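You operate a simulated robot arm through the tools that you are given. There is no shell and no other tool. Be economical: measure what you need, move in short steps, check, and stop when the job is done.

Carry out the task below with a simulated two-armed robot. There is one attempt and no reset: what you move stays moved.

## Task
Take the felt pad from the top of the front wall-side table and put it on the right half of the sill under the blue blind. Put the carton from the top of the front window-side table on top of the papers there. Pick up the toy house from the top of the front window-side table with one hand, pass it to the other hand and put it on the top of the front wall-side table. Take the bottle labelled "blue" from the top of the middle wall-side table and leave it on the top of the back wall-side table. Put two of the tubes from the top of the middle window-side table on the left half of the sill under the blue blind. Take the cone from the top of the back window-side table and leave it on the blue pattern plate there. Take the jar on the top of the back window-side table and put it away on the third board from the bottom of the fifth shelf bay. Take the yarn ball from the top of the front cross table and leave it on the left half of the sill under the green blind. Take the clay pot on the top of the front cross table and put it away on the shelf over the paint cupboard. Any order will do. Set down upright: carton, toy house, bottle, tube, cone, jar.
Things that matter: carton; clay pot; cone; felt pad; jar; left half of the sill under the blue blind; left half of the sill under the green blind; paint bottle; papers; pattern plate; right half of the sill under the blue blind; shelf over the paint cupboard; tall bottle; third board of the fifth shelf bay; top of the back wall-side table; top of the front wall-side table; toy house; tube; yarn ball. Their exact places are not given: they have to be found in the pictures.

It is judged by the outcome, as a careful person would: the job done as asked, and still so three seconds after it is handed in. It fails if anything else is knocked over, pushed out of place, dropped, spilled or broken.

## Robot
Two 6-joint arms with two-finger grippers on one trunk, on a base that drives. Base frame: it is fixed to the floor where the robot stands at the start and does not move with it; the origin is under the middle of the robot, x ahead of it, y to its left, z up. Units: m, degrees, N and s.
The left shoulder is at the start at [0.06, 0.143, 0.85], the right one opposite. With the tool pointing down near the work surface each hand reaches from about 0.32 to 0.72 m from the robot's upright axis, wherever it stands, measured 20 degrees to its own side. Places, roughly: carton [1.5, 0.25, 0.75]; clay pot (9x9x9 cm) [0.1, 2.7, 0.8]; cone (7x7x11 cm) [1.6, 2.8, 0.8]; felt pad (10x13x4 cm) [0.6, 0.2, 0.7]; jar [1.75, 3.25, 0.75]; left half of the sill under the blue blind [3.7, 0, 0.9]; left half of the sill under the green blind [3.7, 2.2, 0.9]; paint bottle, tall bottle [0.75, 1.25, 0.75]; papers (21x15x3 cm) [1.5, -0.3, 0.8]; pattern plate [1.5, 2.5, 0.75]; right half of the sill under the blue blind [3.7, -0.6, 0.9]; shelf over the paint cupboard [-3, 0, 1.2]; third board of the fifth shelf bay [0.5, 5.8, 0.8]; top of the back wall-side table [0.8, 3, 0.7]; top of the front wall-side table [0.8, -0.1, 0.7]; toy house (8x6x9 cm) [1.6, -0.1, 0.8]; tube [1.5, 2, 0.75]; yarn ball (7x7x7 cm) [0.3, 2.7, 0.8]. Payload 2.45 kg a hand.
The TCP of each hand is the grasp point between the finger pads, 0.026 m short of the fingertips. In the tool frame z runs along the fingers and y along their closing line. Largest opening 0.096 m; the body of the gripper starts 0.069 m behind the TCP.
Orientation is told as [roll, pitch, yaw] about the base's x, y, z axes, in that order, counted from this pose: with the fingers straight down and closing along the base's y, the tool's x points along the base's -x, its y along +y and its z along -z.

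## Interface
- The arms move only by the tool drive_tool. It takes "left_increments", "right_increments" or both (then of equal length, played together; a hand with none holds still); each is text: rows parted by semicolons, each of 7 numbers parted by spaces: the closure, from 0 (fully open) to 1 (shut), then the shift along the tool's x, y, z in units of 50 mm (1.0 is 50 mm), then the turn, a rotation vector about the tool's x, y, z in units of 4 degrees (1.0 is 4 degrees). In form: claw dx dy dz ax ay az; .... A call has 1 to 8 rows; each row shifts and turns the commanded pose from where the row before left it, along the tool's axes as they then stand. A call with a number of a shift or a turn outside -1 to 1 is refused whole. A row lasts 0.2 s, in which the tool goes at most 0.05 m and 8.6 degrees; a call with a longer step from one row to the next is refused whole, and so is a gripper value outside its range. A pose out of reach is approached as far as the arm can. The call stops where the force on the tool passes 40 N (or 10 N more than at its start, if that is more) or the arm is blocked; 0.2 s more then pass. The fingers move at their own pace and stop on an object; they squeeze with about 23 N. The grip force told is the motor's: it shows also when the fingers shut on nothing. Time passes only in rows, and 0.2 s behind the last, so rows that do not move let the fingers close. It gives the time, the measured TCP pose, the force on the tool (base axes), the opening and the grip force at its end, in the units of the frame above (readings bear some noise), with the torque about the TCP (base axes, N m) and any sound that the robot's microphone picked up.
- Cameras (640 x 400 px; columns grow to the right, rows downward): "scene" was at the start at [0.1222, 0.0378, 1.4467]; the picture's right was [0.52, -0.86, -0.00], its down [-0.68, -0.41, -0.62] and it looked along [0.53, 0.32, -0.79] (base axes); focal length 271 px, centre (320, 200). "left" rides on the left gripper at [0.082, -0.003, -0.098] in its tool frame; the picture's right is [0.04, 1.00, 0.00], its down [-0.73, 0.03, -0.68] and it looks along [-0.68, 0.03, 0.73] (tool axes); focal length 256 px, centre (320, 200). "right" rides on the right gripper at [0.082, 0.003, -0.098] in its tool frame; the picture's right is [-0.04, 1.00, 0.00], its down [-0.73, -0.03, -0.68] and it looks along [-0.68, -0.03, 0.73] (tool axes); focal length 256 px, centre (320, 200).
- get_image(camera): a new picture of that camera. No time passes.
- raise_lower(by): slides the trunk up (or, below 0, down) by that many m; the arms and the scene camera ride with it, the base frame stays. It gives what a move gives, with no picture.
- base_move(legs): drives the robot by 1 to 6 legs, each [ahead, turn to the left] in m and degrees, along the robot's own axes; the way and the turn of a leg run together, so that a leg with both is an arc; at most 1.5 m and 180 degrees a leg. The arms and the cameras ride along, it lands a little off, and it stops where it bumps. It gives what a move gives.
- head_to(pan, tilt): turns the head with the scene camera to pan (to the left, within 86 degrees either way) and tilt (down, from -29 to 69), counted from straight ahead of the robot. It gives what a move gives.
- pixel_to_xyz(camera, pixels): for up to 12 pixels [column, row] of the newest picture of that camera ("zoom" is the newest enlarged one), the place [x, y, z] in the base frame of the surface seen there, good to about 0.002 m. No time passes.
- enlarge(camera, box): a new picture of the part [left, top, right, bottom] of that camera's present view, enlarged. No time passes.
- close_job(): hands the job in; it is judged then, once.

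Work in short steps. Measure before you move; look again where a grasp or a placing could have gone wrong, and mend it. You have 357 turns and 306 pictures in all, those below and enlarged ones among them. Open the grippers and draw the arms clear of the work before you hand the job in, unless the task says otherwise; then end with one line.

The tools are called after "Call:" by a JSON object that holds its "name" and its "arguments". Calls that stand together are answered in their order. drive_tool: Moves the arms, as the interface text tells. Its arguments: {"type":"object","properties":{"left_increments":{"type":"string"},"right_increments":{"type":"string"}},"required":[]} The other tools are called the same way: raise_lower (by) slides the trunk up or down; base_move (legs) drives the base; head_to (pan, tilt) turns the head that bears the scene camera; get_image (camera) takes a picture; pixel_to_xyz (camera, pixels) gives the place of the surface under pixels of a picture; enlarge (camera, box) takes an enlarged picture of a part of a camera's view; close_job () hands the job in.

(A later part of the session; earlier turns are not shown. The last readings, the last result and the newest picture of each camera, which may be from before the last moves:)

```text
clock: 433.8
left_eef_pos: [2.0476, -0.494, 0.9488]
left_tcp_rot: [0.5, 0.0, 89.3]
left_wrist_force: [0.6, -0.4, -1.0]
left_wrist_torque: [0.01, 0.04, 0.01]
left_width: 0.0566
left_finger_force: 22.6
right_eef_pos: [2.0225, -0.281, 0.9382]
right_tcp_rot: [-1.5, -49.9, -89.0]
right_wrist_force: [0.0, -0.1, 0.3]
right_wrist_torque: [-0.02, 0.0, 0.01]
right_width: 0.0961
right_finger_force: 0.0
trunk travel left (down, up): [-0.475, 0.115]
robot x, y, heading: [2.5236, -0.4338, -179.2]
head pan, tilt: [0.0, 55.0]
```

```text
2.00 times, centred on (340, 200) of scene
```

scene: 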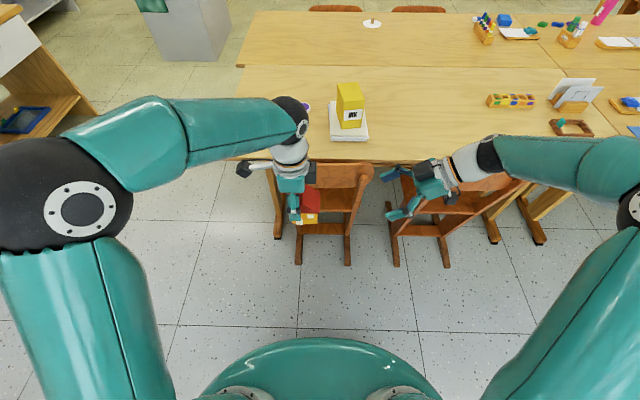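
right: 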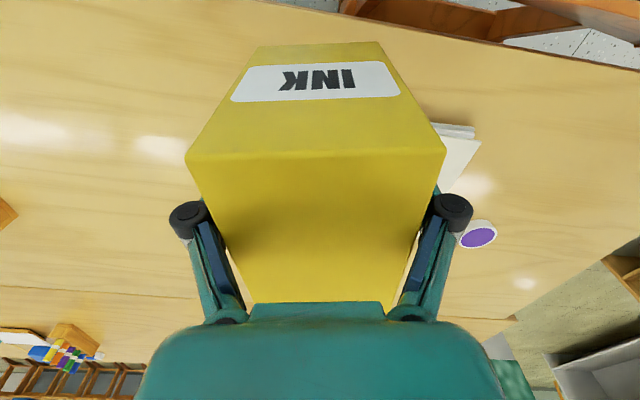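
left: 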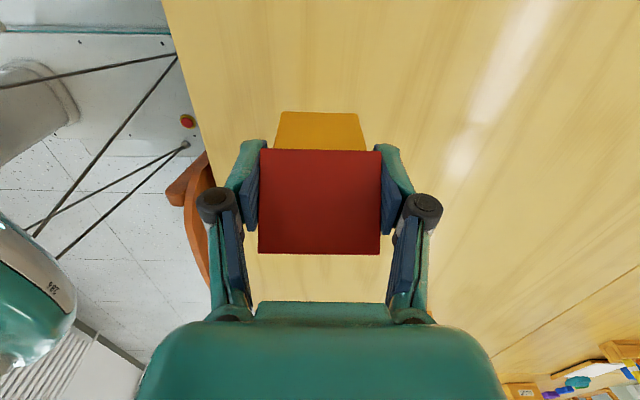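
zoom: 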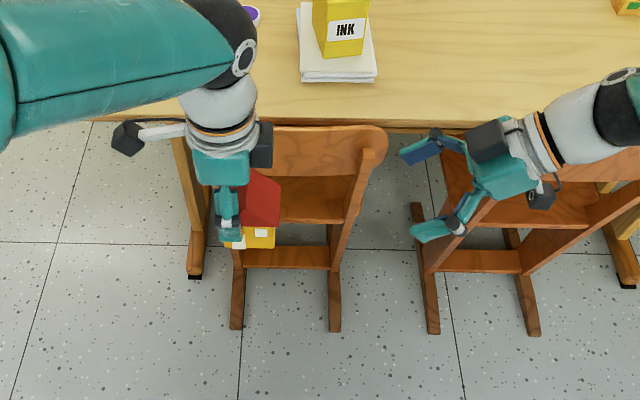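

Measure the held house to check the model.

Call:
{"name": "pixel_to_xyz", "arguments": {"camera": "zoom", "pixels": [[276, 215], [270, 240], [260, 232], [250, 222], [272, 246], [265, 185], [445, 195], [432, 230], [232, 238]]}}

```text
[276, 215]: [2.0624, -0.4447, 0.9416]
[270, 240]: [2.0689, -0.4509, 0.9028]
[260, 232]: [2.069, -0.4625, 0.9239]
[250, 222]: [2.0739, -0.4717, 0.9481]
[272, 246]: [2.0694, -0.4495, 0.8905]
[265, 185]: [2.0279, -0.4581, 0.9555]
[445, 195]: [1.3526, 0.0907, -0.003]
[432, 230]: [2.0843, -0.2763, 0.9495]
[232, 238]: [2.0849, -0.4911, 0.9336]
```

Model holds (house centre y≈−0.478, base z≈0.884). Bring the right hand to the pre-approach point 10 cm out along its axis.

Call:
{"name": "drive_tool", "arguments": {"right_increments": "0 -0.507 0.118 0.215 0 0 0; 0 -0.507 0.118 0.215 0 0 0; 0 -0.507 0.118 0.215 0 0 0; 0 -0.507 0.118 0.215 0 0 0; 0 0 0 0 0 0 0"}}

Call:
{"name": "enlarge", "arguments": {"camera": "scene", "box": [220, 100, 460, 250]}}

Call:
{"name": "get_image", "arguments": {"camera": "right"}}

```text
clock: 435.0
left_eef_pos: [2.0468, -0.4933, 0.949]
left_tcp_rot: [0.5, 0.0, 89.3]
left_wrist_force: [0.2, -0.3, -1.4]
left_wrist_torque: [0.01, -0.01, -0.01]
left_width: 0.0565
left_finger_force: 22.7
right_eef_pos: [2.0475, -0.3796, 0.987]
right_tcp_rot: [-1.5, -49.9, -89.1]
right_wrist_force: [-0.5, -0.7, 0.8]
right_wrist_torque: [0.0, -0.04, -0.01]
right_width: 0.0958
right_finger_force: 0.0
trunk travel left (down, up): [-0.475, 0.115]
robot x, y, heading: [2.5292, -0.4257, -179.1]
head pan, tilt: [0.0, 55.0]
```

```text
2.67 times, centred on (340, 175) of scene
```

zoom: 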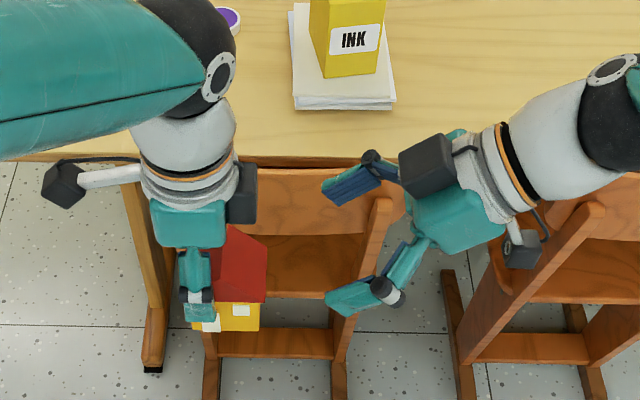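

```text
159 pictures are left
```

right: 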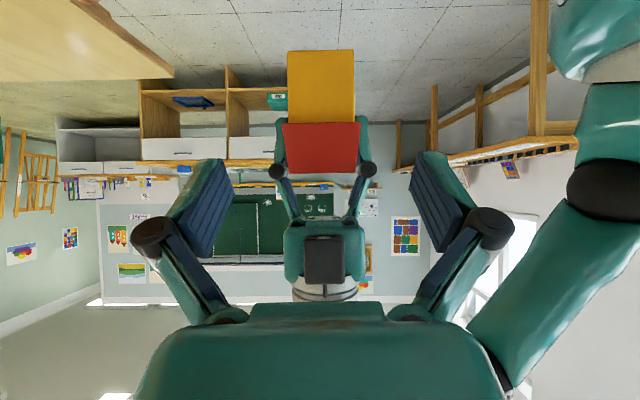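

The house lies square between the right fingers. Advance 6 cm along the tool axis and check.

Call:
{"name": "drive_tool", "arguments": {"right_increments": "0 0 0 0.4 0 0 0; 0 0 0 0.4 0 0 0; 0 0 0 0.4 0 0 0; 0 0 0 0 0 0 0"}}

Call:
{"name": "enlarge", "arguments": {"camera": "scene", "box": [220, 100, 460, 250]}}

Call:
{"name": "get_image", "arguments": {"camera": "right"}}

```text
clock: 436.0
left_eef_pos: [2.0473, -0.4926, 0.9486]
left_tcp_rot: [0.5, 0.0, 89.3]
left_wrist_force: [0.3, -0.1, -0.8]
left_wrist_torque: [-0.03, -0.01, -0.04]
left_width: 0.0565
left_finger_force: 23.3
right_eef_pos: [2.0478, -0.4248, 0.95]
right_tcp_rot: [-1.4, -49.9, -89.0]
right_wrist_force: [-0.1, 0.5, 0.1]
right_wrist_torque: [-0.02, -0.03, -0.02]
right_width: 0.0957
right_finger_force: 0.1
trunk travel left (down, up): [-0.475, 0.115]
robot x, y, heading: [2.5202, -0.431, -179.1]
head pan, tilt: [0.0, 55.0]
```

```text
2.67 times, centred on (340, 175) of scene
```

zoom: 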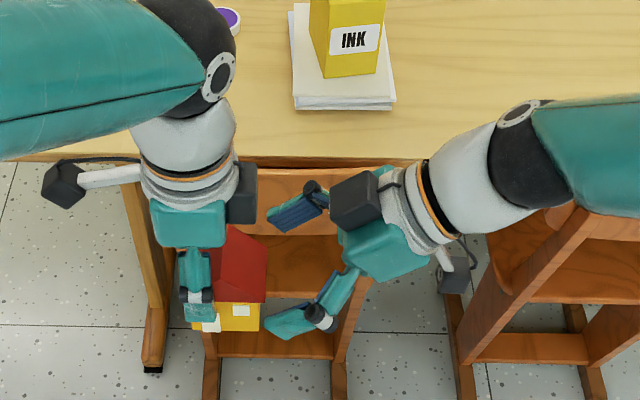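

```text
157 pictures are left
```

right: 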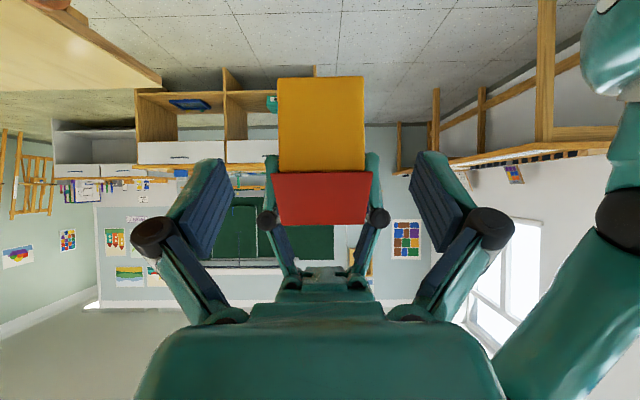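

Clear. Advance the last 4 cm and close the right fingers.

Call:
{"name": "drive_tool", "arguments": {"right_increments": "0 0 0 0.4 0 0 0; 0 0 0 0.4 0 0 0; 0 0 0 0 0 0 0"}}

Call:
{"name": "get_image", "arguments": {"camera": "right"}}

Call:
{"name": "enlarge", "arguments": {"camera": "scene", "box": [220, 100, 460, 250]}}

```text
clock: 436.8
left_eef_pos: [2.0472, -0.4929, 0.9481]
left_tcp_rot: [0.5, 0.0, 89.3]
left_wrist_force: [-0.1, 0.1, -1.3]
left_wrist_torque: [-0.04, 0.0, -0.02]
left_width: 0.0563
left_finger_force: 23.7
right_eef_pos: [2.0455, -0.4557, 0.9234]
right_tcp_rot: [-1.4, -49.9, -89.0]
right_wrist_force: [-0.3, -0.1, 0.2]
right_wrist_torque: [0.0, -0.02, 0.03]
right_width: 0.0959
right_finger_force: 0.1
trunk travel left (down, up): [-0.475, 0.115]
robot x, y, heading: [2.5251, -0.4303, -178.9]
head pan, tilt: [0.0, 55.0]
```

```text
156 pictures are left
```

right: 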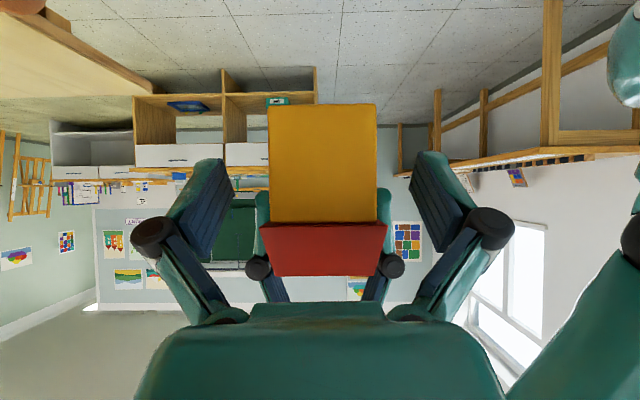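

```text
2.67 times, centred on (340, 175) of scene
```

zoom: 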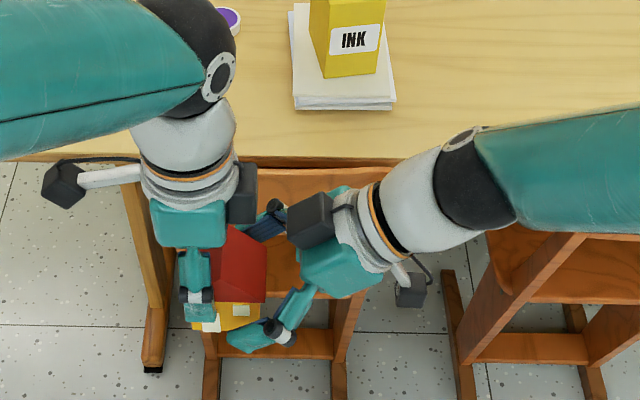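

Close the right hand on the house.

Call:
{"name": "drive_tool", "arguments": {"right_increments": "1 0 0 0 0 0 0; 1 0 0 0 0 0 0; 1 0 0 0 0 0 0; 1 0 0 0 0 0 0"}}

Call:
{"name": "get_image", "arguments": {"camera": "right"}}

Call:
{"name": "enlarge", "arguments": {"camera": "scene", "box": [260, 150, 360, 240]}}

```text
clock: 437.8
left_eef_pos: [2.0466, -0.4925, 0.9488]
left_tcp_rot: [0.6, -0.1, 89.2]
left_wrist_force: [-7.0, -0.5, -2.3]
left_wrist_torque: [-0.05, -0.05, 0.34]
left_width: 0.0563
left_finger_force: 22.8
right_eef_pos: [2.0458, -0.4572, 0.9244]
right_tcp_rot: [-1.5, -49.9, -89.0]
right_wrist_force: [7.3, 0.2, -0.1]
right_wrist_torque: [-0.03, 0.21, -0.04]
right_width: 0.0558
right_finger_force: 22.6
trunk travel left (down, up): [-0.475, 0.115]
robot x, y, heading: [2.5259, -0.4333, -179.1]
head pan, tilt: [0.0, 55.0]
```

```text
154 pictures are left
```

right: 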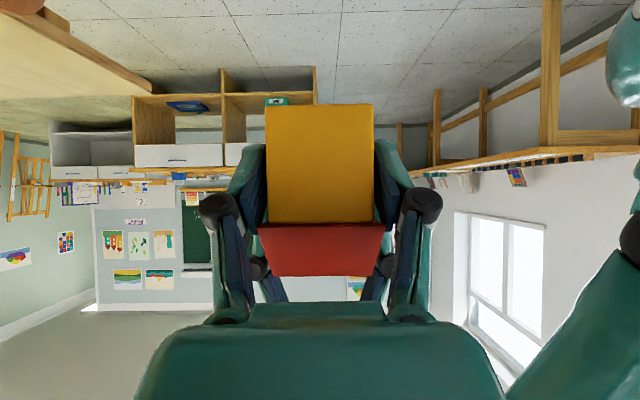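

```text
4.44 times, centred on (310, 195) of scene
```

zoom: 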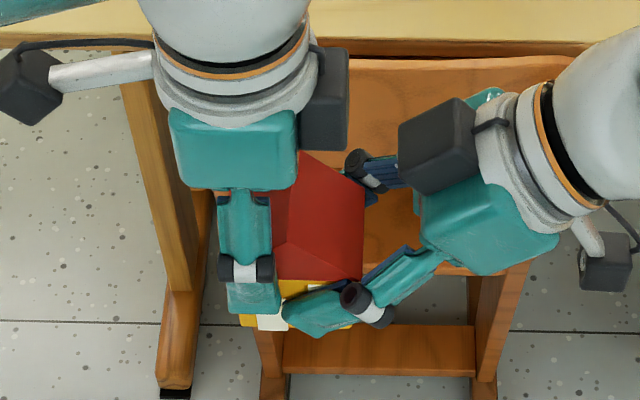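

Both hands hold it (5.6 cm). Release with the left, then draw the left hand straight up.

Call:
{"name": "drive_tool", "arguments": {"left_increments": "0.6 0 0 0 0 0 0; 0.3 0 0 0 0 0 0; 0.2 0 0 0 0 0 0; 0.2 0 0 -0.3 0 0 0; 0.2 0 0 -0.4 0 0 0"}}

Call:
{"name": "enlarge", "arguments": {"camera": "scene", "box": [260, 150, 360, 240]}}

Call:
{"name": "get_image", "arguments": {"camera": "right"}}

```text
clock: 439.0
left_eef_pos: [2.0471, -0.4925, 0.9834]
left_tcp_rot: [0.5, -0.1, 89.2]
left_wrist_force: [0.3, 0.6, 0.0]
left_wrist_torque: [-0.01, 0.02, -0.01]
left_width: 0.0769
left_finger_force: 0.0
right_eef_pos: [2.0456, -0.4555, 0.9232]
right_tcp_rot: [-1.6, -49.9, -89.1]
right_wrist_force: [-0.1, -0.3, -0.1]
right_wrist_torque: [-0.03, 0.0, 0.01]
right_width: 0.0558
right_finger_force: 23.4
trunk travel left (down, up): [-0.475, 0.115]
robot x, y, heading: [2.5238, -0.4349, -178.9]
head pan, tilt: [0.0, 55.0]
```

```text
4.44 times, centred on (310, 195) of scene
```

zoom: 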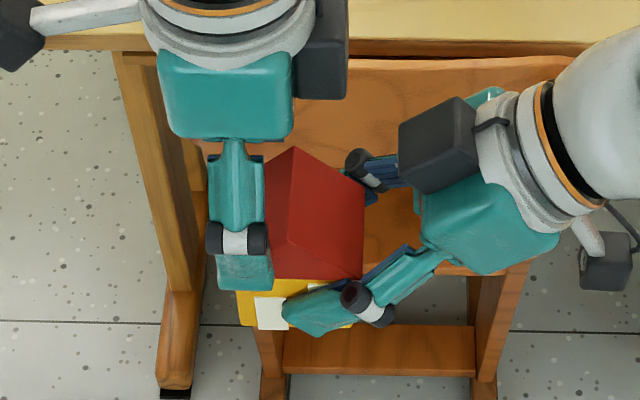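

```text
151 pictures are left
```

right: 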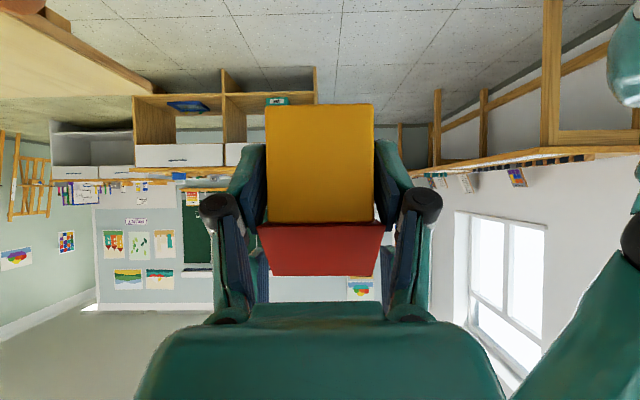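

The right hand now holds the house alone, level. Lift the left hand away and turn its tool back meanwhile.

Call:
{"name": "drive_tool", "arguments": {"left_increments": "0.2 0 0 -0.8 0 0 0; 0.2 0.3 0 -0.6 0 0 0; 0 0.9 0 0 0 0 0; 0 0.9 0 0 0 0 0; 0 0.9 0 0 0 0 0; 0 0.9 0 0 0 0 -0.8; 0 0 0 0 0 0 -1; 0 0 0 0 0 0 -1"}}

Call:
{"name": "drive_tool", "arguments": {"left_increments": "0 0 0 0 0 0 -1; 0 0 0 0 0 0 -1; 0 0 0 0 0 0 -1; 0 0 0 0 0 0 -1; 0 0 0 0 0 0 -1; 0 0 0 0 0 0 -1; 0 0 0 0 0 0 -1; 0 0 0 0 0 0 -1"}}

Call:
{"name": "drive_tool", "arguments": {"left_increments": "0 0 0 0 0 0 -1; 0 0 0 0 0 0 -1; 0 0 0 0 0 0 -1; 0 0 0 0 0 0 -1; 0 0 0 0 0 0 -1; 0 0 0 0 0 0 -1; 0 0 0 0 0 0 -1; 0 0 0 0 0 0 -1"}}

Call:
{"name": "base_move", "arguments": {"legs": [[0, 45]]}}

Call:
{"name": "base_move", "arguments": {"legs": [[0, 45], [1.1, 0]]}}

Call:
{"name": "base_move", "arguments": {"legs": [[0, -45]]}}

Call:
{"name": "base_move", "arguments": {"legs": [[0, -45]]}}

Call:
{"name": "head_to", "arguments": {"pan": 0, "tilt": 40}}

Call:
{"name": "get_image", "arguments": {"camera": "scene"}}

```text
clock: 440.8
left_eef_pos: [2.0459, -0.6887, 1.0548]
left_tcp_rot: [0.5, -0.2, 100.6]
left_wrist_force: [-0.4, 0.1, 0.1]
left_wrist_torque: [0.02, 0.01, -0.02]
left_width: 0.0959
left_finger_force: 0.1
right_eef_pos: [2.046, -0.4549, 0.9241]
right_tcp_rot: [-1.5, -49.9, -88.9]
right_wrist_force: [0.1, -0.1, -0.4]
right_wrist_torque: [0.05, 0.03, 0.03]
right_width: 0.0558
right_finger_force: 23.2
trunk travel left (down, up): [-0.475, 0.115]
robot x, y, heading: [2.5244, -0.4338, -179.3]
head pan, tilt: [0.0, 55.0]
```

```text
clock: 442.6
left_eef_pos: [2.0443, -0.6875, 1.0536]
left_tcp_rot: [0.4, -0.4, 132.5]
left_wrist_force: [0.4, 0.5, -0.9]
left_wrist_torque: [0.02, -0.05, -0.01]
left_width: 0.096
left_finger_force: 0.1
right_eef_pos: [2.0471, -0.455, 0.9238]
right_tcp_rot: [-1.5, -49.9, -88.9]
right_wrist_force: [0.3, 0.7, -0.5]
right_wrist_torque: [0.04, 0.01, 0.0]
right_width: 0.0556
right_finger_force: 22.8
trunk travel left (down, up): [-0.475, 0.115]
robot x, y, heading: [2.5261, -0.4322, -179.2]
head pan, tilt: [0.0, 55.0]
```

```text
clock: 444.4
left_eef_pos: [2.0451, -0.6894, 1.0541]
left_tcp_rot: [0.1, -0.4, 164.5]
left_wrist_force: [-0.3, -0.5, -0.3]
left_wrist_torque: [-0.01, 0.02, 0.0]
left_width: 0.096
left_finger_force: 0.1
right_eef_pos: [2.0464, -0.4565, 0.9247]
right_tcp_rot: [-1.5, -49.9, -89.0]
right_wrist_force: [-0.4, 1.0, 0.3]
right_wrist_torque: [0.01, -0.02, 0.0]
right_width: 0.0554
right_finger_force: 22.9
trunk travel left (down, up): [-0.475, 0.115]
robot x, y, heading: [2.5266, -0.4324, -179.2]
head pan, tilt: [0.0, 55.0]
```

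```text
clock: 447.1
left_eef_pos: [2.3634, -0.9512, 1.0532]
left_tcp_rot: [0.1, -0.6, -151.0]
left_wrist_force: [-0.3, 0.4, -0.4]
left_wrist_torque: [0.01, 0.01, -0.03]
left_width: 0.096
left_finger_force: 0.0
right_eef_pos: [2.2009, -0.7854, 0.9244]
right_tcp_rot: [-1.5, -49.9, -44.5]
right_wrist_force: [-0.3, 0.3, 0.0]
right_wrist_torque: [0.05, 0.01, 0.01]
right_width: 0.0555
right_finger_force: 23.1
trunk travel left (down, up): [-0.475, 0.115]
robot x, y, heading: [2.5024, -0.4056, -134.6]
head pan, tilt: [0.0, 55.0]
```

```text
clock: 455.1
left_eef_pos: [2.7903, -1.9904, 1.0547]
left_tcp_rot: [0.1, -0.6, -106.0]
left_wrist_force: [0.2, -0.4, -0.5]
left_wrist_torque: [0.01, -0.02, -0.03]
left_width: 0.0959
left_finger_force: 0.0
right_eef_pos: [2.5583, -1.9894, 0.9237]
right_tcp_rot: [-1.5, -49.9, 0.6]
right_wrist_force: [-0.8, -0.3, 0.1]
right_wrist_torque: [-0.01, 0.02, -0.03]
right_width: 0.0554
right_finger_force: 22.8
trunk travel left (down, up): [-0.475, 0.115]
robot x, y, heading: [2.5058, -1.5117, -89.6]
head pan, tilt: [0.0, 55.0]
```

```text
clock: 457.8
left_eef_pos: [2.367, -2.052, 1.0551]
left_tcp_rot: [0.1, -0.4, -150.8]
left_wrist_force: [-0.4, 0.2, 0.1]
left_wrist_torque: [-0.02, 0.01, 0.02]
left_width: 0.0961
left_finger_force: 0.1
right_eef_pos: [2.2058, -1.8861, 0.9243]
right_tcp_rot: [-1.5, -50.0, -44.3]
right_wrist_force: [-0.9, 0.0, 0.3]
right_wrist_torque: [0.01, 0.01, 0.02]
right_width: 0.0555
right_finger_force: 22.9
trunk travel left (down, up): [-0.475, 0.115]
robot x, y, heading: [2.5302, -1.5335, -134.3]
head pan, tilt: [0.0, 55.0]
```

```text
clock: 460.6
left_eef_pos: [2.0486, -1.7813, 1.0552]
left_tcp_rot: [0.1, -0.5, 163.9]
left_wrist_force: [0.0, -0.2, -0.4]
left_wrist_torque: [-0.01, 0.04, -0.02]
left_width: 0.0957
left_finger_force: 0.1
right_eef_pos: [2.0507, -1.5488, 0.9249]
right_tcp_rot: [-1.5, -49.9, -89.6]
right_wrist_force: [-0.2, 0.4, -0.2]
right_wrist_torque: [0.04, 0.02, 0.04]
right_width: 0.0555
right_finger_force: 22.9
trunk travel left (down, up): [-0.475, 0.115]
robot x, y, heading: [2.5265, -1.5712, -179.4]
head pan, tilt: [0.0, 55.0]
```

```text
clock: 461.3
left_eef_pos: [2.0495, -1.7851, 1.0553]
left_tcp_rot: [0.0, -0.5, 164.0]
left_wrist_force: [0.3, -0.7, -0.1]
left_wrist_torque: [0.03, 0.01, -0.01]
left_width: 0.0961
left_finger_force: 0.0
right_eef_pos: [2.0504, -1.5526, 0.9259]
right_tcp_rot: [-1.3, -49.7, -89.5]
right_wrist_force: [0.3, 0.9, 0.3]
right_wrist_torque: [0.03, -0.02, 0.04]
right_width: 0.0555
right_finger_force: 23.3
trunk travel left (down, up): [-0.475, 0.115]
robot x, y, heading: [2.5321, -1.5695, -179.2]
head pan, tilt: [0.0, 40.0]
```

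```text
150 pictures are left
```

scene: 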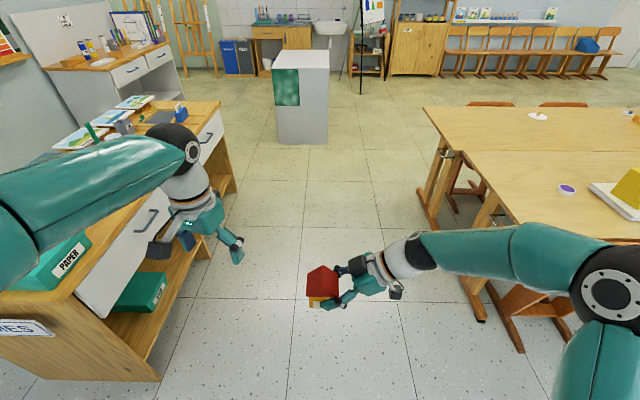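

Drive west 1.55 m along the front of the tables, then turn right to face the wall-side table's end.

Call:
{"name": "base_move", "arguments": {"legs": [[1.0, 0], [0.55, 0], [0, -45]]}}

Call:
{"name": "base_move", "arguments": {"legs": [[0, -45]]}}

Call:
{"name": "get_image", "arguments": {"camera": "scene"}}

```text
clock: 471.7
left_eef_pos: [0.5017, -1.3899, 1.0558]
left_tcp_rot: [0.2, -0.5, 118.5]
left_wrist_force: [-0.3, 0.3, 0.5]
left_wrist_torque: [0.01, -0.03, 0.0]
left_width: 0.0961
left_finger_force: 0.1
right_eef_pos: [0.6685, -1.229, 0.9256]
right_tcp_rot: [-1.5, -49.9, -135.0]
right_wrist_force: [-0.3, 0.9, -0.7]
right_wrist_torque: [0.04, 0.01, 0.04]
right_width: 0.0555
right_finger_force: 23.2
trunk travel left (down, up): [-0.475, 0.115]
robot x, y, heading: [0.9685, -1.6061, 135.8]
head pan, tilt: [0.0, 40.0]
```

```text
clock: 474.4
left_eef_pos: [0.7953, -1.1228, 1.0563]
left_tcp_rot: [0.1, -0.4, 73.4]
left_wrist_force: [0.3, 0.5, 0.0]
left_wrist_torque: [-0.02, 0.0, 0.01]
left_width: 0.096
left_finger_force: 0.1
right_eef_pos: [1.0272, -1.1275, 0.9254]
right_tcp_rot: [-1.4, -49.8, 179.9]
right_wrist_force: [0.2, 1.0, -1.4]
right_wrist_torque: [0.01, 0.01, 0.01]
right_width: 0.0552
right_finger_force: 23.5
trunk travel left (down, up): [-0.475, 0.115]
robot x, y, heading: [0.9319, -1.6094, 90.6]
head pan, tilt: [0.0, 40.0]
```

```text
149 pictures are left
```

scene: 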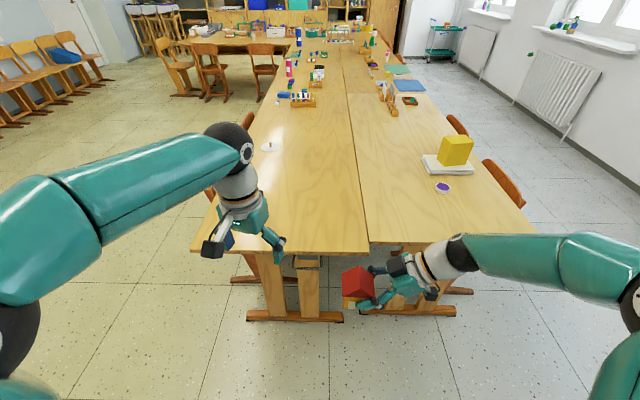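

Measure the table's end edge, feet and free area.

Call:
{"name": "pixel_to_xyz", "arguments": {"camera": "scene", "pixels": [[295, 317], [250, 318], [340, 317], [290, 250], [365, 250], [290, 200], [270, 147], [330, 180], [443, 187]]}}

```text
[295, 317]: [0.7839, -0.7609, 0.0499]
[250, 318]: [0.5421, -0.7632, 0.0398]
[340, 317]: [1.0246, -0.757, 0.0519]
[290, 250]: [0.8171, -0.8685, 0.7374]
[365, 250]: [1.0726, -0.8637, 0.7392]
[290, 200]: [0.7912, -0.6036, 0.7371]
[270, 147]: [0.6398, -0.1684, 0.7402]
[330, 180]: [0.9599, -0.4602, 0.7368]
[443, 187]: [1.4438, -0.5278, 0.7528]
```

Drive 0.43 m forward so the house comes over the table.

Call:
{"name": "base_move", "arguments": {"legs": [[0.43, 0]]}}

Call:
{"name": "get_image", "arguments": {"camera": "scene"}}

Call:
{"name": "enlarge", "arguments": {"camera": "scene", "box": [300, 230, 460, 330]}}

Call:
{"name": "get_image", "arguments": {"camera": "right"}}

```text
clock: 477.1
left_eef_pos: [0.7842, -0.6924, 1.0561]
left_tcp_rot: [0.2, -0.4, 73.6]
left_wrist_force: [0.1, -0.1, 0.3]
left_wrist_torque: [0.0, -0.02, 0.01]
left_width: 0.0961
left_finger_force: 0.0
right_eef_pos: [1.0173, -0.6953, 0.9259]
right_tcp_rot: [-1.4, -50.0, -180.0]
right_wrist_force: [0.2, 0.7, -2.0]
right_wrist_torque: [-0.05, -0.04, 0.04]
right_width: 0.0553
right_finger_force: 23.3
trunk travel left (down, up): [-0.475, 0.115]
robot x, y, heading: [0.9228, -1.1746, 91.2]
head pan, tilt: [0.0, 40.0]
```

```text
148 pictures are left
```

scene: 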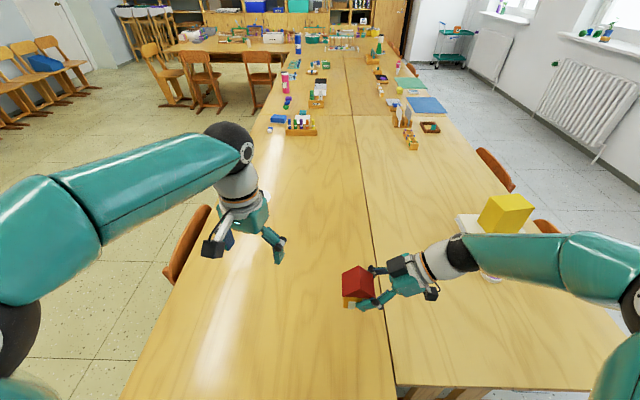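

```text
4.00 times, centred on (380, 280) of scene
```

zoom: 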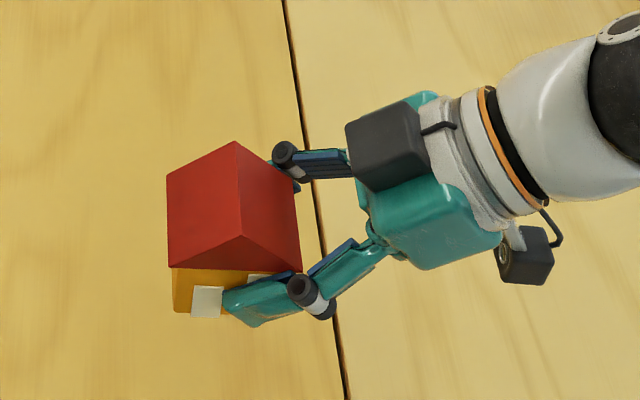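

```text
146 pictures are left
```

right: 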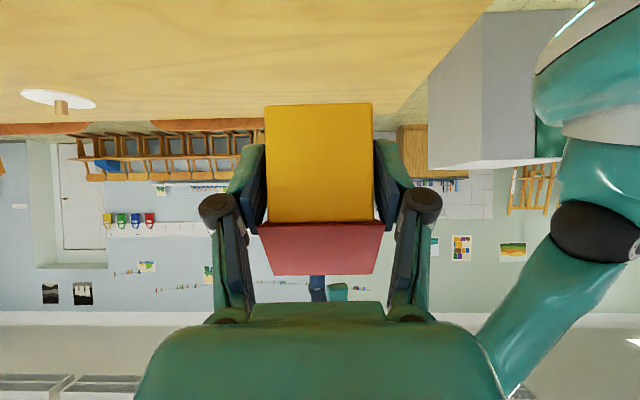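

Move the left hand aside and bring the house 10 cm left and down, to ~3 cm above the table.

Call:
{"name": "drive_tool", "arguments": {"left_increments": "0 0.3 0.8 0 0 0 0; 0 0.3 0.8 0 0 0 0; 0 0 0 0 0 0 0; 0 0 0 0 0 0 0; 0 0 0 0 0 0 0", "right_increments": "1 0 0 0 0 0 0; 1 0.138 0 0.769 0 0 0; 1 0.138 0 0.769 0 0 0; 1 0.138 0 0.769 0 0 0; 1 0.138 0 0.769 0 0 0"}}

Call:
{"name": "enlarge", "arguments": {"camera": "scene", "box": [260, 210, 460, 335]}}

```text
clock: 478.2
left_eef_pos: [0.6999, -0.6992, 1.057]
left_tcp_rot: [0.0, -0.5, 73.5]
left_wrist_force: [-0.9, 0.4, 1.0]
left_wrist_torque: [-0.02, 0.0, -0.02]
left_width: 0.0961
left_finger_force: 0.1
right_eef_pos: [0.918, -0.6911, 0.8069]
right_tcp_rot: [-1.5, -50.0, -179.9]
right_wrist_force: [-0.3, -0.1, -0.9]
right_wrist_torque: [0.0, -0.03, 0.03]
right_width: 0.0553
right_finger_force: 23.0
trunk travel left (down, up): [-0.475, 0.115]
robot x, y, heading: [0.9223, -1.1749, 91.1]
head pan, tilt: [0.0, 40.0]
```

```text
3.20 times, centred on (360, 272) of scene
```

zoom: 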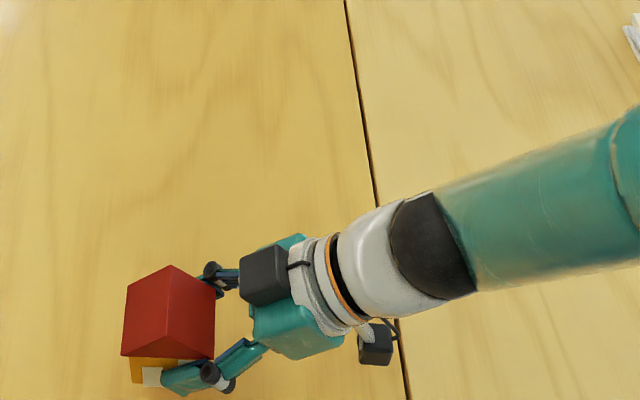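

Base of house ≈ 3 cm above the table. Lower in small steps.

Call:
{"name": "drive_tool", "arguments": {"right_increments": "1 0.153 0 0.129 0 0 0; 1 0.153 0 0.129 0 0 0; 1 0.06 0 0.05 0 0 0; 1 0.03 0 0.025 0 0 0; 1 0 0 0 0 0 0"}}

Call:
{"name": "enlarge", "arguments": {"camera": "scene", "box": [260, 260, 360, 340]}}

```text
clock: 479.4
left_eef_pos: [0.7001, -0.6982, 1.0561]
left_tcp_rot: [0.1, -0.4, 73.5]
left_wrist_force: [0.3, 0.2, -0.2]
left_wrist_torque: [0.0, 0.01, 0.03]
left_width: 0.0957
left_finger_force: 0.2
right_eef_pos: [0.9168, -0.6916, 0.7805]
right_tcp_rot: [-1.5, -50.0, -179.8]
right_wrist_force: [-0.4, 0.2, -0.5]
right_wrist_torque: [-0.04, -0.04, 0.03]
right_width: 0.0553
right_finger_force: 22.7
trunk travel left (down, up): [-0.475, 0.115]
robot x, y, heading: [0.9233, -1.1742, 91.2]
head pan, tilt: [0.0, 40.0]
```

```text
5.00 times, centred on (310, 300) of scene
```

zoom: 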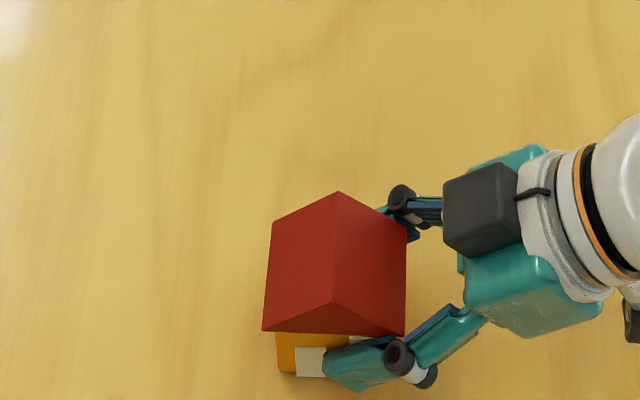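

Call:
{"name": "drive_tool", "arguments": {"right_increments": "1 0.03 0 0.025 0 0 0; 1 0.03 0 0.025 0 0 0; 1 0 0 0 0 0 0"}}

```text
clock: 480.2
left_eef_pos: [0.6993, -0.6986, 1.0569]
left_tcp_rot: [0.2, -0.4, 73.6]
left_wrist_force: [0.8, -0.3, 0.5]
left_wrist_torque: [-0.04, 0.02, -0.01]
left_width: 0.0962
left_finger_force: 0.1
right_eef_pos: [0.9169, -0.6929, 0.7783]
right_tcp_rot: [-1.5, -49.9, -179.8]
right_wrist_force: [-0.5, -0.9, 2.6]
right_wrist_torque: [-0.09, 0.04, -0.06]
right_width: 0.0556
right_finger_force: 23.1
trunk travel left (down, up): [-0.475, 0.115]
robot x, y, heading: [0.9232, -1.1729, 90.9]
head pan, tilt: [0.0, 40.0]
```

Touching. Open the right hand and withdraw along its own axis.

Call:
{"name": "drive_tool", "arguments": {"right_increments": "1 0.02 0 0.017 0 0 0; 0.5 0 0 0 0 0 0; 0.2 0 0 0 0 0 0; 0 0 0 0 0 0 0; 0 0 0 -0.5 0 0 0; 0 0 0 -0.8 0 0 0; 0 0 0 -0.8 0 0 0; 0 0 0 -0.8 0 0 0"}}

Call:
{"name": "get_image", "arguments": {"camera": "scene"}}

```text
clock: 482.1
left_eef_pos: [0.701, -0.6998, 1.057]
left_tcp_rot: [0.2, -0.6, 73.5]
left_wrist_force: [0.5, 0.0, -0.3]
left_wrist_torque: [0.01, -0.04, -0.05]
left_width: 0.0961
left_finger_force: 0.1
right_eef_pos: [1.0298, -0.6971, 0.87]
right_tcp_rot: [-1.5, -49.9, -179.9]
right_wrist_force: [-0.6, -0.7, 0.0]
right_wrist_torque: [0.04, 0.02, -0.01]
right_width: 0.096
right_finger_force: 0.1
trunk travel left (down, up): [-0.475, 0.115]
robot x, y, heading: [0.9245, -1.177, 91.2]
head pan, tilt: [0.0, 40.0]
```

```text
143 pictures are left
```

scene: 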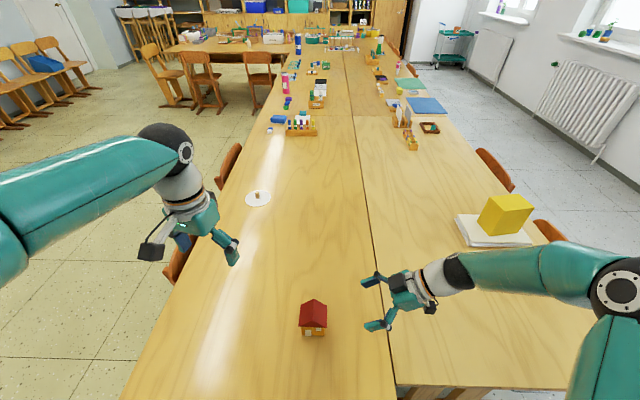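

The house stands upright on the wall-side table. Reset the right tool's tilt and the left tool's yaw.

Call:
{"name": "drive_tool", "arguments": {"left_increments": "0 0 0 0 0 0 -1; 0 0 0 0 0 0 -1; 0 0 0 0 0 0 -1; 0 0 0 0 0 0 -1; 0 0 0 0 0 0 -0.4; 0 0.5 0 0 0 0 0; 0 0.5 0 0 0 0 0; 0 0 0 0 0 0 0", "right_increments": "0 0 0 -0.5 0 1 0; 0 0 0 -0.5 0 1 0; 0 0 0 0 0 1 0; 0 0 0 0 0 1 0; 0 0 0 0 0 1 0; 0 0 0 0 0 1 0; 0 0 0 0 0 1 0; 0 0 0 0 0 1 0"}}

Call:
{"name": "drive_tool", "arguments": {"right_increments": "0 0 0 0 0 1 0; 0 0 0 0 0 1 0; 0 0 0 0 0 1 0; 0 0 0 0 0 1 0; 0 0 0 -0.6 0 0.5 0; 0 0 -0.4 -0.6 0 0 0; 0 0 -0.4 -0.6 0 0 0"}}

Call:
{"name": "base_move", "arguments": {"legs": [[-0.43, 0]]}}

Call:
{"name": "get_image", "arguments": {"camera": "scene"}}

```text
clock: 483.9
left_eef_pos: [0.701, -0.7488, 1.0559]
left_tcp_rot: [-0.1, -0.6, 91.2]
left_wrist_force: [1.2, 0.1, 0.0]
left_wrist_torque: [-0.01, 0.0, 0.0]
left_width: 0.096
left_finger_force: 0.0
right_eef_pos: [1.0651, -0.6972, 0.9041]
right_tcp_rot: [-0.9, -17.8, 179.4]
right_wrist_force: [0.2, 0.0, -0.3]
right_wrist_torque: [0.0, 0.0, 0.02]
right_width: 0.0962
right_finger_force: 0.1
trunk travel left (down, up): [-0.475, 0.115]
robot x, y, heading: [0.9216, -1.1774, 91.0]
head pan, tilt: [0.0, 40.0]
```

```text
clock: 485.4
left_eef_pos: [0.7006, -0.7481, 1.0563]
left_tcp_rot: [-0.1, -0.6, 91.2]
left_wrist_force: [-0.5, 0.0, -0.4]
left_wrist_torque: [0.02, 0.0, -0.02]
left_width: 0.0961
left_finger_force: 0.0
right_eef_pos: [1.0689, -0.6599, 0.9938]
right_tcp_rot: [-0.8, 0.1, 179.0]
right_wrist_force: [0.0, 0.4, 0.2]
right_wrist_torque: [-0.01, -0.03, 0.02]
right_width: 0.0962
right_finger_force: 0.1
trunk travel left (down, up): [-0.475, 0.115]
robot x, y, heading: [0.9229, -1.1722, 91.1]
head pan, tilt: [0.0, 40.0]
```

```text
clock: 488.1
left_eef_pos: [0.7084, -1.185, 1.0566]
left_tcp_rot: [0.0, -0.4, 91.4]
left_wrist_force: [-0.2, -0.3, 0.3]
left_wrist_torque: [0.03, 0.03, -0.03]
left_width: 0.0958
left_finger_force: 0.0
right_eef_pos: [1.0748, -1.0929, 0.9951]
right_tcp_rot: [-1.0, 0.2, 179.1]
right_wrist_force: [-0.9, -0.5, 0.2]
right_wrist_torque: [-0.01, 0.01, 0.0]
right_width: 0.0957
right_finger_force: 0.1
trunk travel left (down, up): [-0.475, 0.115]
robot x, y, heading: [0.9322, -1.6129, 91.5]
head pan, tilt: [0.0, 40.0]
```

```text
142 pictures are left
```

scene: 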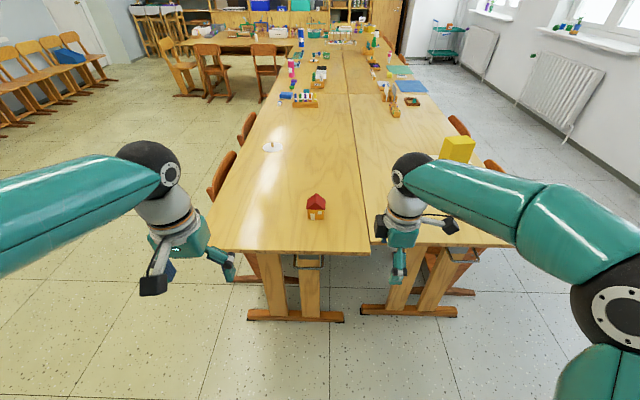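

Drive round to the window aisle and north to the back table.

Call:
{"name": "base_move", "arguments": {"legs": [[0, -45]]}}

Call:
{"name": "base_move", "arguments": {"legs": [[0, -46], [0.9, 0], [0.85, 0], [0, 45]]}}

Call:
{"name": "base_move", "arguments": {"legs": [[0, 45], [1.4, 0], [1.4, 0], [1.3, 0]]}}

Call:
{"name": "head_to", "arguments": {"pan": 15, "tilt": 20}}

Call:
{"name": "get_image", "arguments": {"camera": "scene"}}

```text
clock: 490.8
left_eef_pos: [1.075, -1.1503, 1.0564]
left_tcp_rot: [-0.1, -0.5, 46.5]
left_wrist_force: [0.0, -0.3, -0.2]
left_wrist_torque: [-0.01, 0.01, 0.01]
left_width: 0.0957
left_finger_force: 0.1
right_eef_pos: [1.3994, -1.3442, 0.9949]
right_tcp_rot: [-0.9, 0.1, 134.2]
right_wrist_force: [0.4, 0.2, 0.2]
right_wrist_torque: [0.02, 0.02, 0.03]
right_width: 0.0963
right_finger_force: 0.1
trunk travel left (down, up): [-0.475, 0.115]
robot x, y, heading: [0.9089, -1.5898, 46.7]
head pan, tilt: [0.0, 40.0]
```

```text
clock: 504.5
left_eef_pos: [2.8498, -1.1675, 1.0576]
left_tcp_rot: [-0.1, -0.4, 43.8]
left_wrist_force: [0.4, -0.3, -0.5]
left_wrist_torque: [-0.02, 0.02, -0.06]
left_width: 0.0959
left_finger_force: 0.0
right_eef_pos: [3.1646, -1.376, 0.9952]
right_tcp_rot: [-0.9, 0.2, 131.6]
right_wrist_force: [-0.2, -0.1, -0.9]
right_wrist_torque: [-0.04, -0.02, 0.02]
right_width: 0.0958
right_finger_force: 0.1
trunk travel left (down, up): [-0.475, 0.115]
robot x, y, heading: [2.6848, -1.6191, 43.4]
head pan, tilt: [0.0, 40.0]
```

```text
clock: 526.8
left_eef_pos: [2.5822, 2.9125, 1.0576]
left_tcp_rot: [-0.1, -0.5, 88.2]
left_wrist_force: [-0.5, 0.4, 0.3]
left_wrist_torque: [0.01, -0.01, 0.01]
left_width: 0.0959
left_finger_force: 0.0
right_eef_pos: [2.9532, 2.9816, 0.9942]
right_tcp_rot: [-0.8, 0.1, 175.9]
right_wrist_force: [-0.1, 0.1, -0.1]
right_wrist_torque: [0.0, 0.0, 0.0]
right_width: 0.0959
right_finger_force: 0.0
trunk travel left (down, up): [-0.475, 0.115]
robot x, y, heading: [2.7763, 2.4762, 88.1]
head pan, tilt: [0.0, 40.0]
```

```text
clock: 527.6
left_eef_pos: [2.5822, 2.912, 1.0581]
left_tcp_rot: [-0.1, -0.5, 88.2]
left_wrist_force: [0.3, 0.3, 0.6]
left_wrist_torque: [-0.02, -0.01, 0.0]
left_width: 0.096
left_finger_force: 0.0
right_eef_pos: [2.9524, 2.9829, 0.9948]
right_tcp_rot: [-1.0, 0.1, 176.0]
right_wrist_force: [-0.1, -0.3, -0.7]
right_wrist_torque: [-0.02, -0.01, 0.0]
right_width: 0.0959
right_finger_force: 0.2
trunk travel left (down, up): [-0.475, 0.115]
robot x, y, heading: [2.7791, 2.4711, 87.9]
head pan, tilt: [15.0, 20.0]
```

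```text
141 pictures are left
```

scene: 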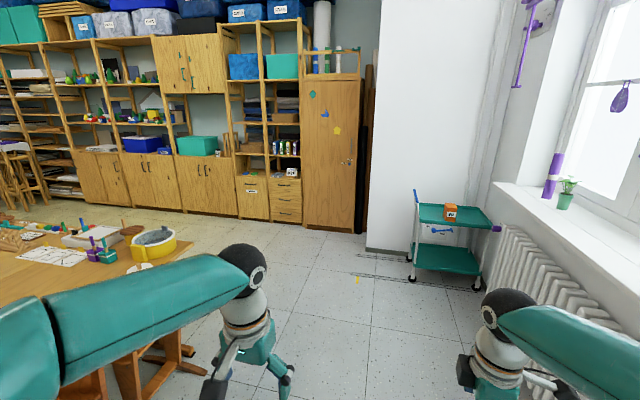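

Measure the shelf bays: points along the shelf front.

Call:
{"name": "pixel_to_xyz", "arguments": {"camera": "scene", "pixels": [[197, 145], [145, 145], [225, 80], [236, 150], [268, 160], [300, 170], [252, 180], [287, 180], [185, 110], [250, 150], [287, 155], [240, 100]]}}

Call:
{"name": "enlarge", "arguments": {"camera": "scene", "box": [60, 20, 380, 230]}}

```text
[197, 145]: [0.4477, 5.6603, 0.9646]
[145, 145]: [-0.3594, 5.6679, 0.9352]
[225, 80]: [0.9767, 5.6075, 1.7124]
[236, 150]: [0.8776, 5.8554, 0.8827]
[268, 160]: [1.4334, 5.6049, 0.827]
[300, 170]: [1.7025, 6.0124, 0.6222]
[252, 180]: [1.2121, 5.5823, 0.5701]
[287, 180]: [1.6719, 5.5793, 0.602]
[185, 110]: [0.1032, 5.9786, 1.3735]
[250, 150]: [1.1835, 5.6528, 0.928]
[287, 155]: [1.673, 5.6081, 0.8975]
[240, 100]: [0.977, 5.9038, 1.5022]
```

```text
1.90 times, centred on (220, 125) of scene
```

zoom: 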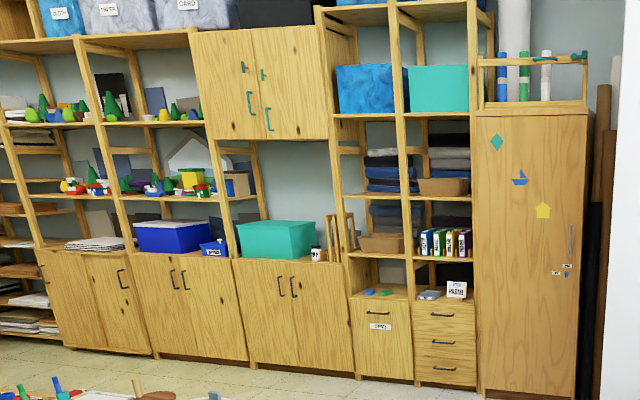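

The fifth bay (x≈0.1–0.95) has its third board at z≈0.85 with a teal box on it, and plenty of room above. Now go for the jar: drive to y≈3.26 and face west.

Call:
{"name": "base_move", "arguments": {"legs": [[0.78, 0], [0, 45]]}}

Call:
{"name": "base_move", "arguments": {"legs": [[0, 45]]}}

Call:
{"name": "base_move", "arguments": {"legs": [[0.55, 0]]}}

Call:
{"name": "head_to", "arguments": {"pan": 0, "tilt": 50}}

Call:
{"name": "get_image", "arguments": {"camera": "scene"}}

Call:
{"name": "get_image", "arguments": {"camera": "left"}}

```text
clock: 534.2
left_eef_pos: [2.3499, 3.4153, 1.0582]
left_tcp_rot: [-0.1, -0.4, 133.8]
left_wrist_force: [-0.4, -0.2, -0.4]
left_wrist_torque: [0.01, -0.02, 0.01]
left_width: 0.0959
left_finger_force: 0.0
right_eef_pos: [2.5593, 3.7302, 0.9945]
right_tcp_rot: [-0.9, 0.2, -138.3]
right_wrist_force: [-0.7, -0.8, -0.1]
right_wrist_torque: [0.01, 0.01, 0.01]
right_width: 0.0962
right_finger_force: 0.0
trunk travel left (down, up): [-0.475, 0.115]
robot x, y, heading: [2.8248, 3.2746, 133.4]
head pan, tilt: [15.0, 20.0]
```

```text
clock: 537.0
left_eef_pos: [2.3895, 3.0346, 1.0575]
left_tcp_rot: [-0.1, -0.4, 179.4]
left_wrist_force: [-0.3, 0.4, 0.5]
left_wrist_torque: [-0.02, -0.03, -0.01]
left_width: 0.0961
left_finger_force: 0.1
right_eef_pos: [2.3137, 3.4045, 0.9958]
right_tcp_rot: [-0.8, 0.1, -92.9]
right_wrist_force: [0.0, -0.1, -0.1]
right_wrist_torque: [-0.01, 0.0, -0.01]
right_width: 0.096
right_finger_force: 0.1
trunk travel left (down, up): [-0.475, 0.115]
robot x, y, heading: [2.8245, 3.3095, 178.7]
head pan, tilt: [15.0, 20.0]
```

```text
clock: 540.1
left_eef_pos: [1.8462, 3.0436, 1.0572]
left_tcp_rot: [-0.2, -0.6, 179.7]
left_wrist_force: [0.7, -0.2, -1.0]
left_wrist_torque: [-0.02, 0.0, 0.01]
left_width: 0.096
left_finger_force: 0.0
right_eef_pos: [1.767, 3.4123, 0.9965]
right_tcp_rot: [-0.9, 0.1, -92.5]
right_wrist_force: [0.4, 0.3, 0.6]
right_wrist_torque: [-0.02, -0.02, -0.01]
right_width: 0.0959
right_finger_force: 0.2
trunk travel left (down, up): [-0.475, 0.115]
robot x, y, heading: [2.2809, 3.323, 179.1]
head pan, tilt: [15.0, 20.0]
```

```text
clock: 541.1
left_eef_pos: [1.8479, 3.0426, 1.0583]
left_tcp_rot: [-0.1, -0.5, 179.7]
left_wrist_force: [-0.1, -0.5, 0.5]
left_wrist_torque: [-0.04, 0.02, 0.0]
left_width: 0.0959
left_finger_force: 0.1
right_eef_pos: [1.7679, 3.4124, 0.9976]
right_tcp_rot: [-0.8, 0.0, -92.5]
right_wrist_force: [0.5, -0.4, 0.3]
right_wrist_torque: [0.02, 0.01, -0.01]
right_width: 0.0963
right_finger_force: 0.1
trunk travel left (down, up): [-0.475, 0.115]
robot x, y, heading: [2.2791, 3.3215, 179.1]
head pan, tilt: [0.0, 50.0]
```

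```text
139 pictures are left
```

scene: 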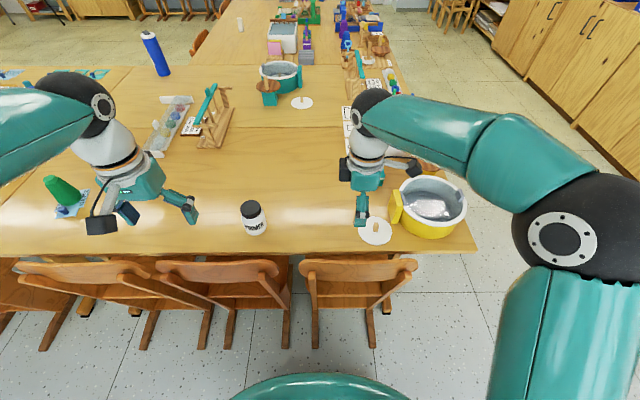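

```text
138 pictures are left
```

left: 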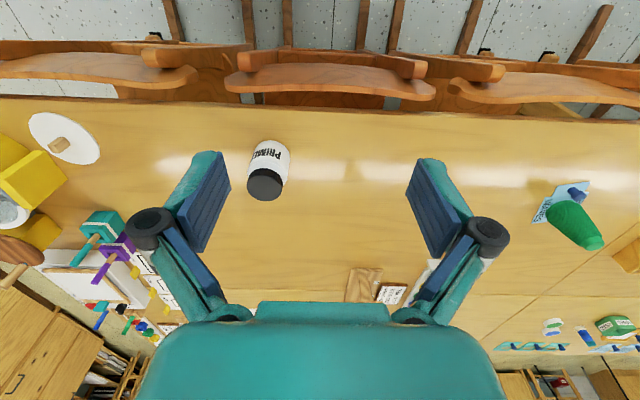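

Measure the jar.

Call:
{"name": "pixel_to_xyz", "arguments": {"camera": "left", "pixels": [[265, 185], [248, 182], [283, 188], [266, 172], [264, 197], [270, 145], [252, 160], [288, 160]]}}

Call:
{"name": "pixel_to_xyz", "arguments": {"camera": "scene", "pixels": [[251, 204], [251, 218], [243, 225], [265, 222], [255, 235], [253, 210]]}}

```text
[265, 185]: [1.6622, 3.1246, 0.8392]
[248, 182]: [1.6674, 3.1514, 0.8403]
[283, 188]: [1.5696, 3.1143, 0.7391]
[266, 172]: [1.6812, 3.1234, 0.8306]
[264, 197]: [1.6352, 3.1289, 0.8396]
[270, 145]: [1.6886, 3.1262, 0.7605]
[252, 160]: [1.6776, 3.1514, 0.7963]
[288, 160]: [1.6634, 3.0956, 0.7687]
```

```text
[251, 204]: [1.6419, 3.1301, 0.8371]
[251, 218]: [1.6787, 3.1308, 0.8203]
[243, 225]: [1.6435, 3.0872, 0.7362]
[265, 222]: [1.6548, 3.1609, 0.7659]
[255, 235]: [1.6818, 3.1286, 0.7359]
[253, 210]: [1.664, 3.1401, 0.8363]
```

Jar centre ≈ [1.657, 3.125], body 6 cm, top 0.84. Move the left hand over it while descending.

Call:
{"name": "drive_tool", "arguments": {"left_increments": "0 -0.764 -0.33 0.5 0 0 0; 0 -0.764 -0.33 0.5 0 0 0; 0 -0.764 -0.33 0.5 0 0 0; 0 -0.764 -0.33 0.5 0 0 0; 0 -0.764 -0.33 0.5 0 0 0; 0 0 0 0 0 0 0"}}

Call:
{"name": "get_image", "arguments": {"camera": "left"}}

```text
clock: 542.5
left_eef_pos: [1.656, 3.1263, 0.9371]
left_tcp_rot: [-0.1, -0.6, 179.8]
left_wrist_force: [0.1, 0.9, -0.1]
left_wrist_torque: [0.02, 0.03, -0.01]
left_width: 0.0963
left_finger_force: 0.0
right_eef_pos: [1.7691, 3.4123, 0.9973]
right_tcp_rot: [-0.9, 0.0, -92.5]
right_wrist_force: [0.2, 0.4, 0.5]
right_wrist_torque: [0.02, 0.03, -0.03]
right_width: 0.0958
right_finger_force: 0.0
trunk travel left (down, up): [-0.475, 0.115]
robot x, y, heading: [2.2845, 3.3187, 179.1]
head pan, tilt: [0.0, 50.0]
```

```text
137 pictures are left
```

left: 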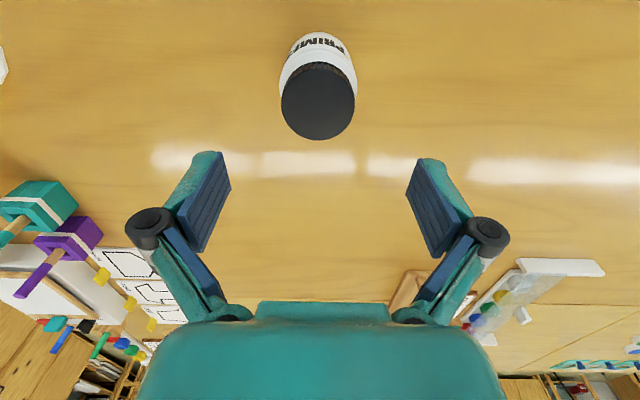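

Centred. Descend to z 0.79, close, lift.

Call:
{"name": "drive_tool", "arguments": {"left_increments": "0 0 0 0.9 0 0 0; 0 0 0 0.9 0 0 0; 0 0 0 0.9 0 0 0; 0 0 0 0.24 0 0 0; 1 0 0 0 0 0 0; 1 0 0 0 0 0 0; 1 0 0 0 0 0 0; 1 0.1 0 -0.8 0 0 0"}}

Call:
{"name": "get_image", "arguments": {"camera": "left"}}

```text
clock: 544.3
left_eef_pos: [1.6609, 3.1283, 0.8299]
left_tcp_rot: [-0.1, -0.5, 179.8]
left_wrist_force: [1.2, -0.4, -3.3]
left_wrist_torque: [-0.01, 0.01, 0.02]
left_width: 0.0673
left_finger_force: 22.9
right_eef_pos: [1.7685, 3.4114, 0.9965]
right_tcp_rot: [-1.1, 0.1, -92.5]
right_wrist_force: [0.2, -0.2, 1.0]
right_wrist_torque: [0.01, 0.03, -0.01]
right_width: 0.096
right_finger_force: 0.1
trunk travel left (down, up): [-0.475, 0.115]
robot x, y, heading: [2.2754, 3.3199, 179.3]
head pan, tilt: [0.0, 50.0]
```

```text
136 pictures are left
```

left: 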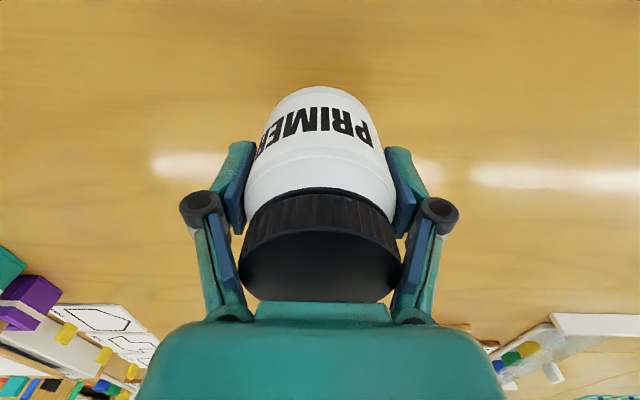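

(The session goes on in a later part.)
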